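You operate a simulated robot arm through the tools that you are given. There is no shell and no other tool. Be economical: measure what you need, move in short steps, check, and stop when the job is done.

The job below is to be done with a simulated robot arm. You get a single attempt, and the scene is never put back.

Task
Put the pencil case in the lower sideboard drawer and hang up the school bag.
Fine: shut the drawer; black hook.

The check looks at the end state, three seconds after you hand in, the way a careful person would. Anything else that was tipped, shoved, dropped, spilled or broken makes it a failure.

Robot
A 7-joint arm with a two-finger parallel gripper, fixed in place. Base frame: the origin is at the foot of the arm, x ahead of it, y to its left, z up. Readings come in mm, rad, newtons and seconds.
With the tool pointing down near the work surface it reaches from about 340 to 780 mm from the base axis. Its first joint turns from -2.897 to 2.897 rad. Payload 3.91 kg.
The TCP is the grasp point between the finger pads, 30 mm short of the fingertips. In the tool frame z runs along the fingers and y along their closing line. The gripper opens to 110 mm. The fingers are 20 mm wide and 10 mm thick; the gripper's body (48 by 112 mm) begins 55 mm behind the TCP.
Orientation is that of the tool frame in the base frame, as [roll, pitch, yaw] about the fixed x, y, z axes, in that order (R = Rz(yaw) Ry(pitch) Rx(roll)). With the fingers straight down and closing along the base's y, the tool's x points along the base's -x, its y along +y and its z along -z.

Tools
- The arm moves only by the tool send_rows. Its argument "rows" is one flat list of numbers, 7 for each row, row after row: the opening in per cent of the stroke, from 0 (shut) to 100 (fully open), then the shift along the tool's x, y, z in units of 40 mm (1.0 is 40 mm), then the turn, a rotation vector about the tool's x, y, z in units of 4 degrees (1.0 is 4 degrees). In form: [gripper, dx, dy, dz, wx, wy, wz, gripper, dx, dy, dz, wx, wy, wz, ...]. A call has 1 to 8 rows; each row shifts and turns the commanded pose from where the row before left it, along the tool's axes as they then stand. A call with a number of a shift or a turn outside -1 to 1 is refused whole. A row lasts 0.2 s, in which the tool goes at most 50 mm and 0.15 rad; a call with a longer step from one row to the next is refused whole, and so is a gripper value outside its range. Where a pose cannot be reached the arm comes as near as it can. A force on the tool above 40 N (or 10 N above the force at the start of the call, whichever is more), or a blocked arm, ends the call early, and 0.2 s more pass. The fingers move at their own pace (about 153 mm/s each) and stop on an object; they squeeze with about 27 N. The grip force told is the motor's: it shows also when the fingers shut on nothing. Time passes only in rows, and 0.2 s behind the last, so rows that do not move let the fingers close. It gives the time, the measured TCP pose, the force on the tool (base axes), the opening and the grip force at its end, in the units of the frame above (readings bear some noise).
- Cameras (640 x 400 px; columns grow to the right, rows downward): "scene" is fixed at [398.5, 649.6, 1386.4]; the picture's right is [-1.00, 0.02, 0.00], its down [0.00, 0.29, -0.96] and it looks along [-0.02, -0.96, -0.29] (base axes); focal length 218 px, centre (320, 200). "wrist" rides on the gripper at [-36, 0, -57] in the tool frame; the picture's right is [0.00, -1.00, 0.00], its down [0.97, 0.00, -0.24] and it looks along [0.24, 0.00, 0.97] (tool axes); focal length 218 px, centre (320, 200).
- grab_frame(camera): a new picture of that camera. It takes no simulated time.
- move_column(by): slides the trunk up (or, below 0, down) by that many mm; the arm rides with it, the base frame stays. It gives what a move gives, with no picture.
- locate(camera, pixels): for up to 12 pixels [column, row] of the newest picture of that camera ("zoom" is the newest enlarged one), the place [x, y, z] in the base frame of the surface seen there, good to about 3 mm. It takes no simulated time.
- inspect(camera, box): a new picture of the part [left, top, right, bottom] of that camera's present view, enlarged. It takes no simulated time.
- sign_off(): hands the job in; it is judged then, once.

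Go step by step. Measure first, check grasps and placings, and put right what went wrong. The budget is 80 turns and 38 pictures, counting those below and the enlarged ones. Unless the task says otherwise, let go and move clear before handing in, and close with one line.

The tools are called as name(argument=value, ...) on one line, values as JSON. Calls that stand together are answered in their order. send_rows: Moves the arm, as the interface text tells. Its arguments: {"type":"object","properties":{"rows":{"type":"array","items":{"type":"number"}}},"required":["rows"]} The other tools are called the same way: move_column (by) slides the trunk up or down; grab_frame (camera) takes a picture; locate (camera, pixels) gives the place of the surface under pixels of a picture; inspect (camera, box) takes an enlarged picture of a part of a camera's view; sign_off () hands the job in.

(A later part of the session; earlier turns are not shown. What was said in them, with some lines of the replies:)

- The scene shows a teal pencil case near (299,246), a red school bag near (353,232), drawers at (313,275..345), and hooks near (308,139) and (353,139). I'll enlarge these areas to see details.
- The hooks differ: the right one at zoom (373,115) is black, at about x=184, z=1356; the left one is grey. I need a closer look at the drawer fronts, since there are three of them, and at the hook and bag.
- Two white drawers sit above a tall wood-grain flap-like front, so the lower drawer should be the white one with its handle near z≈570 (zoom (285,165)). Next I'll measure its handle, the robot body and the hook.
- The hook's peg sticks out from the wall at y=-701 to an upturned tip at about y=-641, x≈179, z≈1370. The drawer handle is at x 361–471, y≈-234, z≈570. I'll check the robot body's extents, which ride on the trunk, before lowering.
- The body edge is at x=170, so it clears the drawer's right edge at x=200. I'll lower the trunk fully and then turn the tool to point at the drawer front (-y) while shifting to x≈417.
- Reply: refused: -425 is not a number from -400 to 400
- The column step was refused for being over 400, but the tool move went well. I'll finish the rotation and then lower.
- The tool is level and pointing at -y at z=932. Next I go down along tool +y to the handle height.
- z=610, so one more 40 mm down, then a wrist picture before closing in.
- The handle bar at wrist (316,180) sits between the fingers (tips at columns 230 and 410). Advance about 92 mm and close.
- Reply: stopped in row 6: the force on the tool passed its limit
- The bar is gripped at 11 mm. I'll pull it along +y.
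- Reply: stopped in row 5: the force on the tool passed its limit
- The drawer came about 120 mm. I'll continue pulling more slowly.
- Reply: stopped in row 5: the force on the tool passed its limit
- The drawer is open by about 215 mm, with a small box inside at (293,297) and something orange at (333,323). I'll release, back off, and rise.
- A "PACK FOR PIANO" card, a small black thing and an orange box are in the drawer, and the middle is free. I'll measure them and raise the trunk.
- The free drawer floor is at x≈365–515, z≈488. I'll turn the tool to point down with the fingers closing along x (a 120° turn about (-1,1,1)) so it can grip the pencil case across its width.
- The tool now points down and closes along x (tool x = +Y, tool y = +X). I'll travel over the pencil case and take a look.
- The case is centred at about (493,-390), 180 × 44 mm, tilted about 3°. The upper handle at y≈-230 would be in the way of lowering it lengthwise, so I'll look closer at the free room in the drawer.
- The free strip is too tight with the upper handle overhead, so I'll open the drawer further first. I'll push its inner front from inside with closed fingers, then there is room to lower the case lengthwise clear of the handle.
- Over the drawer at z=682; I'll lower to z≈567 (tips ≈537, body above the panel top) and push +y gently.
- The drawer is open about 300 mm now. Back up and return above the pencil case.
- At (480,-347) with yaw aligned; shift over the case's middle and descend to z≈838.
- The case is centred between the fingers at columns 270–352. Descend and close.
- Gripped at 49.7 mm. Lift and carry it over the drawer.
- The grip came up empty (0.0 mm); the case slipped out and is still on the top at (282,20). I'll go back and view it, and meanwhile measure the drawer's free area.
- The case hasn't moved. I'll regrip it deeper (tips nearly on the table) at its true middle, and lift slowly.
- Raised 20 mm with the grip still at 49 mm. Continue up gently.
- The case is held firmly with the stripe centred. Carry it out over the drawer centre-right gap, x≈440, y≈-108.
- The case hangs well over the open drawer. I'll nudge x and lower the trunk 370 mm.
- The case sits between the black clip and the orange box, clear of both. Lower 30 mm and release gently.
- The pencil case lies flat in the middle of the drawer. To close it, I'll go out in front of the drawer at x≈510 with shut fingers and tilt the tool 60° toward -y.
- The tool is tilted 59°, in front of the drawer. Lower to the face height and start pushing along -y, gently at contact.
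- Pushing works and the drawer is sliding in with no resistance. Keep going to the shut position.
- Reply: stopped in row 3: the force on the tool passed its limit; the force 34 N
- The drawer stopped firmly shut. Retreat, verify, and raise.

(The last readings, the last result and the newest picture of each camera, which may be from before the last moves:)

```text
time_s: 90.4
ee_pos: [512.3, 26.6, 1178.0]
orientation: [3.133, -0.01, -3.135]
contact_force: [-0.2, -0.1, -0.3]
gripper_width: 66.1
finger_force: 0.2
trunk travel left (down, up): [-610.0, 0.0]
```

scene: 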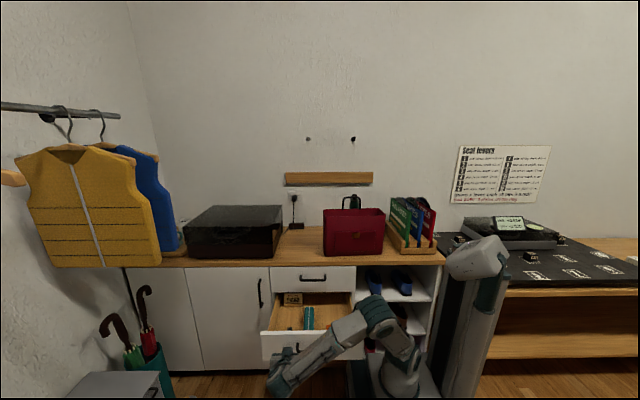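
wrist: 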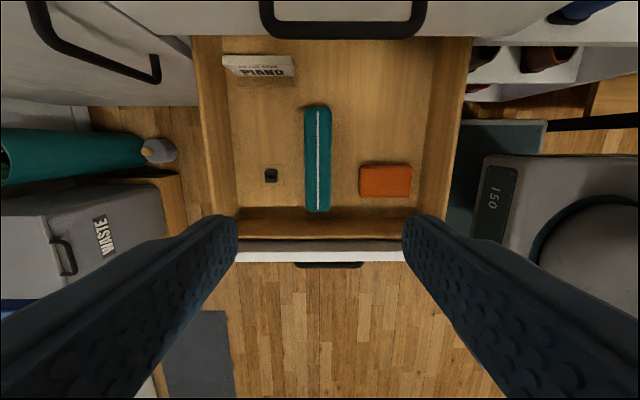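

The drawer front is flush with the upper one (both y≈-270). The tool is now vertical, closing along y; move above the bag handle for a look.

send_rows(rows=[60, 0.6, -1, 0, 0, 0, 0, 60, 0.6, -1, 0, 0, 0, 0, 60, 0.6, -1, 0, 0, 0, 0, 60, 0.6, -1, 0, 0, 0, 0, 60, 0.6, -1, 0, 0, 0, 0, 60, 0.6, -1, 0, 0, 0, 0, 60, 0.6, -1, 0, 0, 0, 0, 60, 0.6, -1, 0, 0, 0, 0])

send_rows(rows=[60, 0.6, -1, 0, 0, 0, 0, 60, 0.6, -1, 0, 0, 0, 0, 60, 0.3, -0.7, 0, 0, 0, 0])

grab_frame(camera="wrist")

inspect(camera="scene", box=[300, 170, 412, 260])

```text
time_s: 92.2
ee_pos: [322.4, -295.5, 1178.2]
orientation: [3.132, -0.01, -3.139]
contact_force: [0.7, 0.5, 0.0]
gripper_width: 65.9
finger_force: 0.1
trunk travel left (down, up): [-610.0, 0.0]
```

```text
time_s: 93.0
ee_pos: [261.2, -403.8, 1177.2]
orientation: [3.135, -0.011, -3.136]
contact_force: [-0.1, -0.8, 0.4]
gripper_width: 65.9
finger_force: 0.0
trunk travel left (down, up): [-610.0, 0.0]
```

```text
12 pictures are left
```

wrist: 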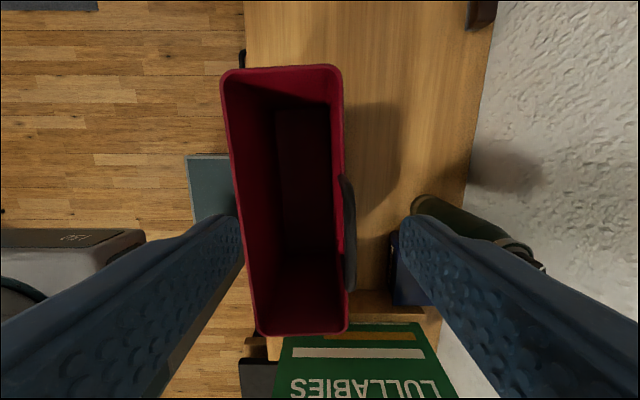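

```text
4.44 times, centred on (356, 215) of scene
```

zoom: 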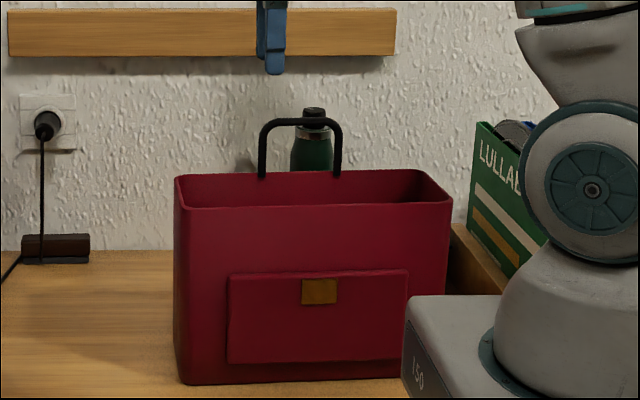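

locate(camera="zoom", pixels=[[265, 135], [290, 121], [300, 122], [330, 122], [338, 140], [300, 185], [263, 165], [185, 192], [440, 192], [320, 285]])

locate(camera="wrist", pixels=[[346, 182], [350, 210], [352, 240], [353, 265], [350, 286], [345, 120], [349, 300], [235, 70], [258, 330]])

```text
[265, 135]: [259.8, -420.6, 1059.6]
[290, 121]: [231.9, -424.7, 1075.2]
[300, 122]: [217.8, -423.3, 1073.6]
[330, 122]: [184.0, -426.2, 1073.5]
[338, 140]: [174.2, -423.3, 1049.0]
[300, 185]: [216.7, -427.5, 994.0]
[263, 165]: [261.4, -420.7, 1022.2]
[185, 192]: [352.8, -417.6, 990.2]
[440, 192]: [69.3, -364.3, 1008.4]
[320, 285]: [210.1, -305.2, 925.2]
```

```text
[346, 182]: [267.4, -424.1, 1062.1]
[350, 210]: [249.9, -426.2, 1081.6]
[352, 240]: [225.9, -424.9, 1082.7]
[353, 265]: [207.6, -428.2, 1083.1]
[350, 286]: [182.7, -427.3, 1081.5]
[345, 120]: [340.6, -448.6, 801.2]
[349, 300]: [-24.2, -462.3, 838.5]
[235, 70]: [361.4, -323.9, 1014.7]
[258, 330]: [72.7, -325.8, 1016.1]
```

The handle bar spans x 175–265 at y≈-427, z≈1076. The wall would foul a vertical hand at the hook, so I'll tilt the tool 35° (hand leaning to +y) and grip the bar off-centre at x≈238, leaving loop room for the hook.

send_rows(rows=[50, 0, 0, 0, 1, 0, 0, 50, 0, 0, 0, 1, 0, 0, 50, 0, 0, 0, 1, 0, 0, 50, 0, 0, 0, 1, 0, 0, 50, 0, 0, 0, 1, 0, 0, 50, 0, 0, 0, 1, 0, 0, 50, 0, 0, 0, 1, 0, 0, 50, 0, 0, 0, 1, 0, 0])

send_rows(rows=[50, 0.3, 0, 0, 0.75, 0, 0, 50, 0.28, 0, 0, 0, 0, 0, 50, 0, 0, 0, 0, 0, 0])

```text
time_s: 94.8
ee_pos: [262.8, -401.3, 1177.0]
orientation: [-2.589, -0.012, -3.137]
contact_force: [-0.5, -0.1, 0.2]
gripper_width: 54.8
finger_force: 0.0
trunk travel left (down, up): [-610.0, 0.0]
```

```text
time_s: 95.6
ee_pos: [240.6, -403.1, 1177.6]
orientation: [-2.537, -0.01, -3.138]
contact_force: [-1.0, -0.5, 0.5]
gripper_width: 54.9
finger_force: 0.1
trunk travel left (down, up): [-610.0, 0.0]
```

Tilted 34.6°. Shift sideways into line and approach along the tool axis, stopping 40 mm short for a look.

send_rows(rows=[50, 0.05, 0.5, 0, 0, 0, 0, 50, 0, 0.46, 0, 0, 0, 0, 50, 0, 0, 0.7, 0, 0, 0, 50, 0, 0, 0.7, 0, 0, 0, 50, 0, 0, 0, 0, 0, 0])

grab_frame(camera="wrist")

```text
time_s: 96.8
ee_pos: [237.1, -403.5, 1108.5]
orientation: [-2.538, -0.011, -3.137]
contact_force: [0.2, 0.3, 0.3]
gripper_width: 54.8
finger_force: 0.0
trunk travel left (down, up): [-610.0, 0.0]
```

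```text
10 pictures are left
```

wrist: 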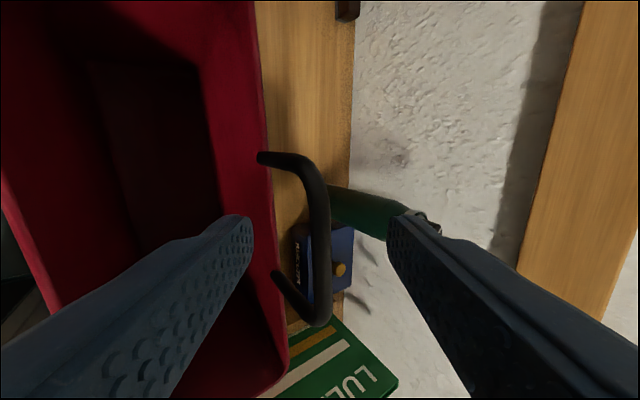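

The bar at wrist (318,230) lies centred between the fingers. Advance 41 mm and close.

send_rows(rows=[50, 0, 0, 0.5, 0, 0, 0, 50, 0, 0, 0.5, 0, 0, 0, 50, 0, 0, 0, 0, 0, 0, 0, 0, 0, 0, 0, 0, 0, 0, 0, 0, 0, 0, 0, 0, 0, 0, 0, 0, 0, 0, 0, 0, 0, 0, 0, 0, 0, 0])

```text
time_s: 98.4
ee_pos: [235.0, -426.1, 1077.0]
orientation: [-2.536, -0.012, -3.135]
contact_force: [-1.6, -0.5, -0.7]
gripper_width: 13.4
finger_force: 27.2
trunk travel left (down, up): [-610.0, 0.0]
```

Bar gripped (13.4 mm). Lift straight up, slowly.

send_rows(rows=[0, 0, -0.06, -0.08, 0, 0, 0, 0, 0, -0.11, -0.16, 0, 0, 0, 0, 0, -0.17, -0.25, 0, 0, 0, 0, 0, -0.2, -0.29, 0, 0, 0, 0, 0, -0.2, -0.29, 0, 0, 0, 0, 0, -0.2, -0.29, 0, 0, 0, 0, 0, 0, 0, 0, 0, 0])

grab_frame(camera="scene")

```text
time_s: 100.0
ee_pos: [235.5, -426.8, 1143.5]
orientation: [-2.537, -0.01, -3.137]
contact_force: [-0.2, 1.2, -2.8]
gripper_width: 9.7
finger_force: 27.0
trunk travel left (down, up): [-610.0, 0.0]
```

```text
9 pictures are left
```

scene: 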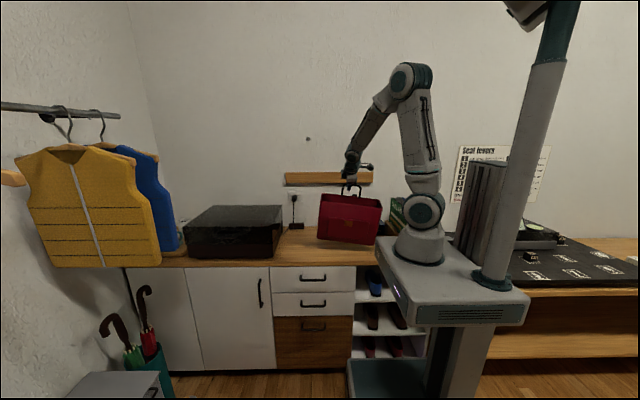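

The bag hangs from the gripper, light (≈3 N) and slightly tilted. Continue lifting to above hook height.

send_rows(rows=[0, 0.08, -0.3, -0.43, 0, 0, 0, 0, 0.1, -0.45, -0.66, 0, 0, 0, 0, 0.1, -0.5, -0.72, 0, 0, 0, 0, 0.1, -0.5, -0.72, 0, 0, 0, 0, 0.1, -0.5, -0.72, 0, 0, 0, 0, 0.1, -0.5, -0.72, 0, 0, 0, 0, 0.1, -0.5, -0.72, 0, 0, 0, 0, 0, -0.35, -0.5, 0, 0, 0])

```text
time_s: 101.8
ee_pos: [214.1, -426.9, 1395.8]
orientation: [-2.538, -0.012, -3.137]
contact_force: [-0.1, 0.3, -4.7]
gripper_width: 9.6
finger_force: 26.8
trunk travel left (down, up): [-610.0, 0.0]
```

At z=1396. Move toward the wall to y≈-595 and look.

send_rows(rows=[0, 0.05, -0.35, 0.15, 0, 0, 0, 0, 0.05, -0.6, 0.36, 0, 0, 0, 0, 0.05, -0.6, 0.4, 0, 0, 0, 0, 0, -0.6, 0.4, 0, 0, 0, 0, 0, -0.6, 0.4, 0, 0, 0, 0, 0, -0.5, 0.34, 0, 0, 0, 0, 0, -0.2, 0.14, 0, 0, 0, 0, 0, 0, 0, 0, 0, 0])

inspect(camera="scene", box=[296, 100, 408, 200])

grab_frame(camera="wrist")

```text
time_s: 103.6
ee_pos: [209.0, -591.2, 1400.0]
orientation: [-2.539, -0.01, -3.137]
contact_force: [-0.5, -0.6, -3.5]
gripper_width: 9.6
finger_force: 26.7
trunk travel left (down, up): [-610.0, 0.0]
```

```text
4.00 times, centred on (352, 150) of scene
```

zoom: 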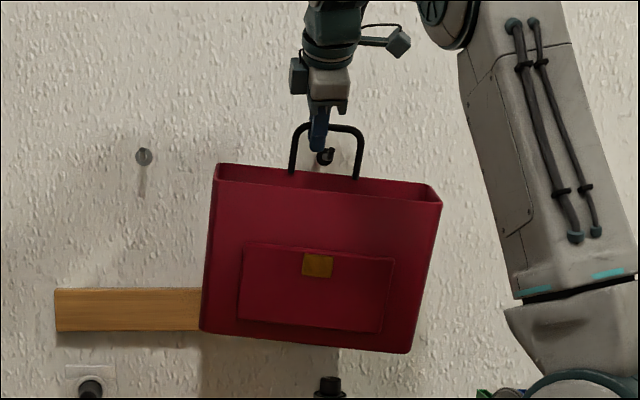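

```text
7 pictures are left
```

wrist: 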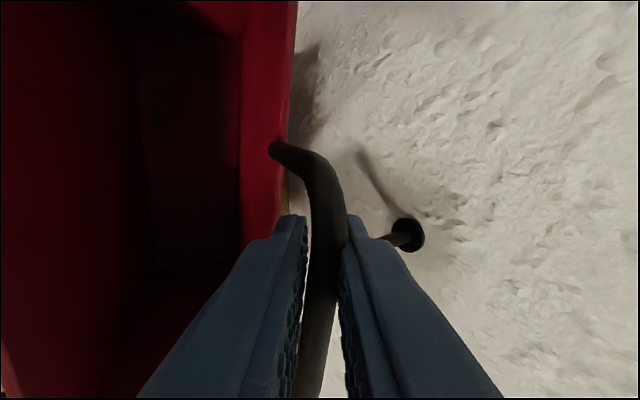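

The loop hangs in front of the black hook (zoom (326,157)), with the finger just beside it. I'll measure hook and bar positions exactly.

locate(camera="zoom", pixels=[[331, 150], [329, 155], [324, 158], [340, 128], [355, 131], [330, 125], [360, 150], [292, 155], [300, 126], [318, 135], [320, 148]])

locate(camera="wrist", pixels=[[390, 240], [400, 238], [415, 232], [318, 200], [325, 250], [318, 320]])

```text
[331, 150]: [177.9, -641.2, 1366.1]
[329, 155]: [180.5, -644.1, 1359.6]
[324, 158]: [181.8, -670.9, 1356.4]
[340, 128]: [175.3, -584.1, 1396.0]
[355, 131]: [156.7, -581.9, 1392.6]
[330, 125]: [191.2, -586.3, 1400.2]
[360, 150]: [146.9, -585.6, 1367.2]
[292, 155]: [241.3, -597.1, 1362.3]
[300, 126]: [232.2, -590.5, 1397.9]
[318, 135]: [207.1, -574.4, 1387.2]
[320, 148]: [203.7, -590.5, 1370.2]
```

```text
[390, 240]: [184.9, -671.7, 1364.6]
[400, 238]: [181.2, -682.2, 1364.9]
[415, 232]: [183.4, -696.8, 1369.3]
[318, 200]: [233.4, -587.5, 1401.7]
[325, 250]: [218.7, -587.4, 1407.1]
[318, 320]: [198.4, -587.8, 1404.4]
```

The bar at the hook is ~20 mm above the tip (z 1370) and the x alignment is good (bar spans 157–232, hook 180). Move on to y≈-664.

send_rows(rows=[0, 0, -0.4, 0.276, 0, 0, 0, 0, 0, -0.4, 0.276, 0, 0, 0, 0, 0, -0.4, 0.276, 0, 0, 0, 0, 0, -0.3, 0.207, 0, 0, 0, 0, 0, 0, 0, 0, 0, 0, 0, 0, 0, 0, 0, 0, 0])

inspect(camera="scene", box=[324, 110, 380, 150])

locate(camera="zoom", pixels=[[300, 180], [330, 170], [360, 170], [400, 180], [350, 240], [340, 250], [250, 200], [330, 300]])

```text
time_s: 105.0
ee_pos: [207.9, -663.4, 1401.2]
orientation: [-2.539, -0.01, -3.136]
contact_force: [0.3, 1.8, -4.5]
gripper_width: 9.9
finger_force: 27.3
trunk travel left (down, up): [-610.0, 0.0]
```

```text
10.00 times, centred on (352, 130) of scene
```

zoom: 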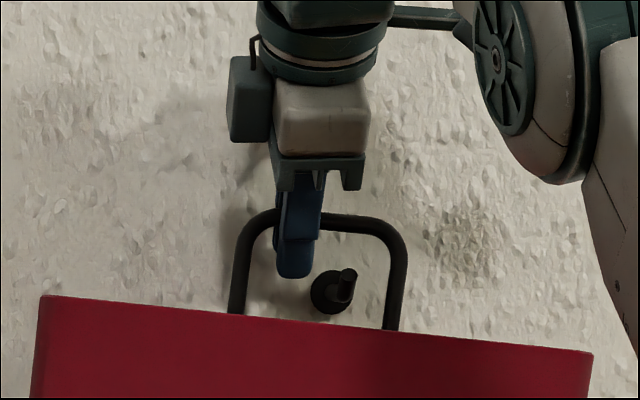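

```text
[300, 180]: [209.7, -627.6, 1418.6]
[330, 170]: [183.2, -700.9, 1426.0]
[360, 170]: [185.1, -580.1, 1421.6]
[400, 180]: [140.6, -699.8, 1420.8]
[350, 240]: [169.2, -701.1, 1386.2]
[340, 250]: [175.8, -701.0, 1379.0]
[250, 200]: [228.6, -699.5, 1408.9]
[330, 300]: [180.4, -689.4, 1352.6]
```

locate(camera="zoom", pixels=[[340, 222], [350, 224], [365, 225], [345, 285], [348, 272], [400, 270], [300, 270], [260, 220]])

```text
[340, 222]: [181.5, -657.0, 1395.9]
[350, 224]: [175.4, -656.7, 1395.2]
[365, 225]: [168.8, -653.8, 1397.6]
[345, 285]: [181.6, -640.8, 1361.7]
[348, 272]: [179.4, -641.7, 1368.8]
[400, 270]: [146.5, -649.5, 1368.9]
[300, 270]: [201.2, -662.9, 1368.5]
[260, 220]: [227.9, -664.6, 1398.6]
```

The bar's front is at y=-657, behind the hook tip (front -641), 27 mm above the peg. Lower it onto the peg.

send_rows(rows=[0, 0, 0.085, 0.123, 0, 0, 0, 0, 0, 0.085, 0.123, 0, 0, 0, 0, 0, 0.085, 0.123, 0, 0, 0, 0, 0, 0.085, 0.123, 0, 0, 0, 0, 0, 0.07, 0.1, 0, 0, 0, 0, 0, 0, 0, 0, 0, 0])

```text
time_s: 106.4
ee_pos: [208.0, -662.7, 1375.6]
orientation: [-2.533, -0.011, -3.136]
contact_force: [0.1, -2.4, 9.4]
gripper_width: 9.7
finger_force: 27.2
trunk travel left (down, up): [-610.0, 0.0]
```

The vertical force went from -4.5 N to +9 N, so the bar now rests on the peg. One close look before release.

inspect(camera="scene", box=[324, 115, 380, 155])

locate(camera="zoom", pixels=[[340, 250], [348, 222], [348, 232], [325, 205], [365, 210], [335, 215]])

```text
10.00 times, centred on (352, 135) of scene
```

zoom: 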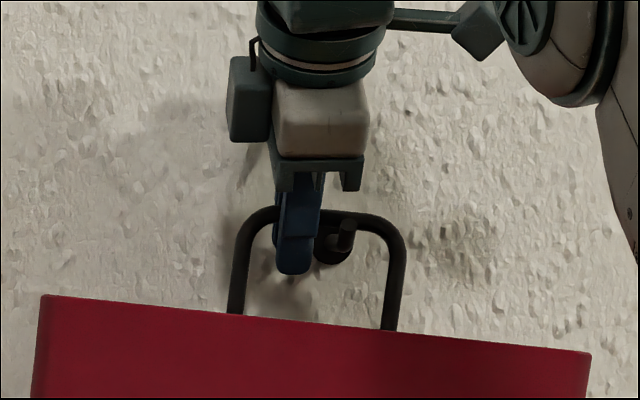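

```text
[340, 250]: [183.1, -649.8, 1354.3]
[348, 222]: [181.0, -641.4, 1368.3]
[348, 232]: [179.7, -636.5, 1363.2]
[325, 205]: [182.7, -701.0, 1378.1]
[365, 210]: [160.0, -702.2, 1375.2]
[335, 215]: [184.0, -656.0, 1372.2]
```

The bar sits behind the upturned tip on the peg. Open just enough and draw back along the tool axis.

send_rows(rows=[14, 0, 0, 0, 0, 0, 0, 20, 0, 0, 0, 0, 0, 0, 22, 0, 0, 0, 0, 0, 0, 22, 0, 0, 0, 0, 0, 0, 22, 0, 0, 0, 0, 0, 0])

inspect(camera="scene", box=[310, 115, 394, 175])

```text
time_s: 107.6
ee_pos: [209.0, -663.1, 1372.4]
orientation: [-2.536, -0.01, -3.136]
contact_force: [0.0, -0.3, 0.5]
gripper_width: 24.4
finger_force: 0.0
trunk travel left (down, up): [-610.0, 0.0]
```

```text
6.67 times, centred on (352, 145) of scene
```

zoom: 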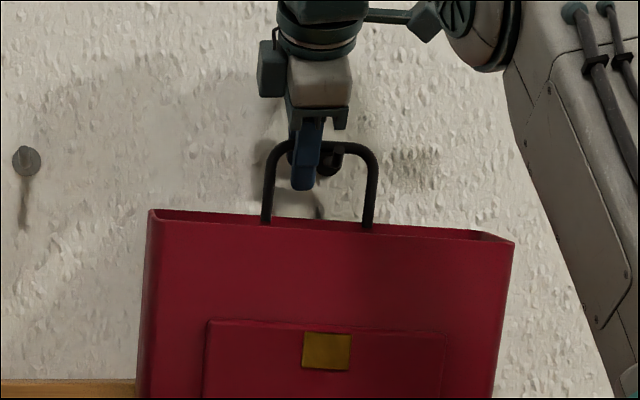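

Free of load and the bag hangs on the hook alone. Retract slowly along the tool axis.

send_rows(rows=[22, 0, 0, -0.3, 0, 0, 0, 22, 0, 0, -0.4, 0, 0, 0, 22, 0, 0, -0.6, 0, 0, 0, 22, 0, 0, -0.8, 0, 0, 0, 22, 0, 0, -1, 0, 0, 0, 22, 0, 0, -1, 0, 0, 0, 22, 0, 0, -1, 0, 0, 0, 22, 0, 0, -1, 0, 0, 0])

inspect(camera="scene", box=[290, 110, 418, 230])

```text
time_s: 109.4
ee_pos: [210.4, -522.9, 1572.2]
orientation: [-2.538, -0.01, -3.135]
contact_force: [0.4, -0.1, -0.4]
gripper_width: 24.3
finger_force: 0.1
trunk travel left (down, up): [-610.0, 0.0]
```

```text
3.33 times, centred on (354, 170) of scene
```

zoom: 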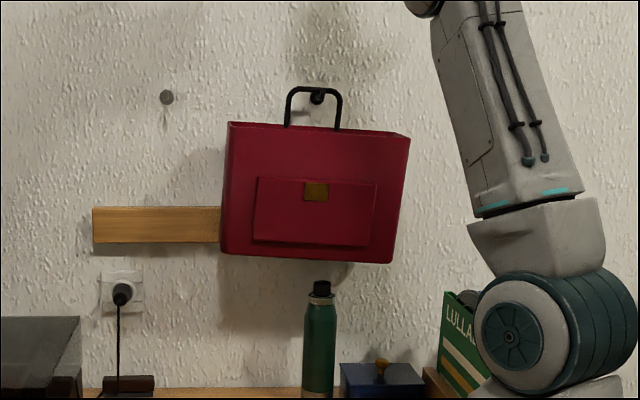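

The bag hangs on the black hook with the gripper well clear, and the bottle and books are undisturbed. One last overall check.

send_rows(rows=[22, 0, 0, 0, 0, 0, 0, 22, 0, 0, 0, 0, 0, 0, 22, 0, 0, 0, 0, 0, 0, 22, 0, 0, 0, 0, 0, 0])

grab_frame(camera="scene")

```text
time_s: 110.4
ee_pos: [210.1, -524.7, 1572.6]
orientation: [-2.537, -0.013, -3.138]
contact_force: [-0.7, 0.1, -0.1]
gripper_width: 24.2
finger_force: 0.0
trunk travel left (down, up): [-610.0, 0.0]
```

```text
2 pictures are left
```

scene: 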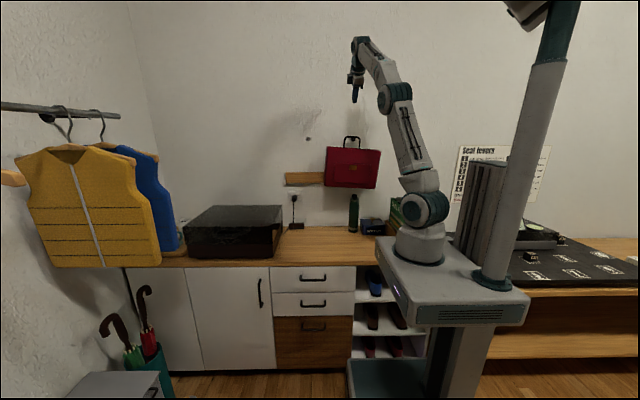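

The drawer is shut, the bag hangs steady on the black hook at (352,165), and nothing else looks moved. I'm handing in.

sign_off()

```text
The job is handed in.
```

The pencil case is in the lower white sideboard drawer, which is shut, and the school bag hangs on the black hook. I took the lower of the two white drawers as the lower one; the tall wood-grain front below them looked like a flap.
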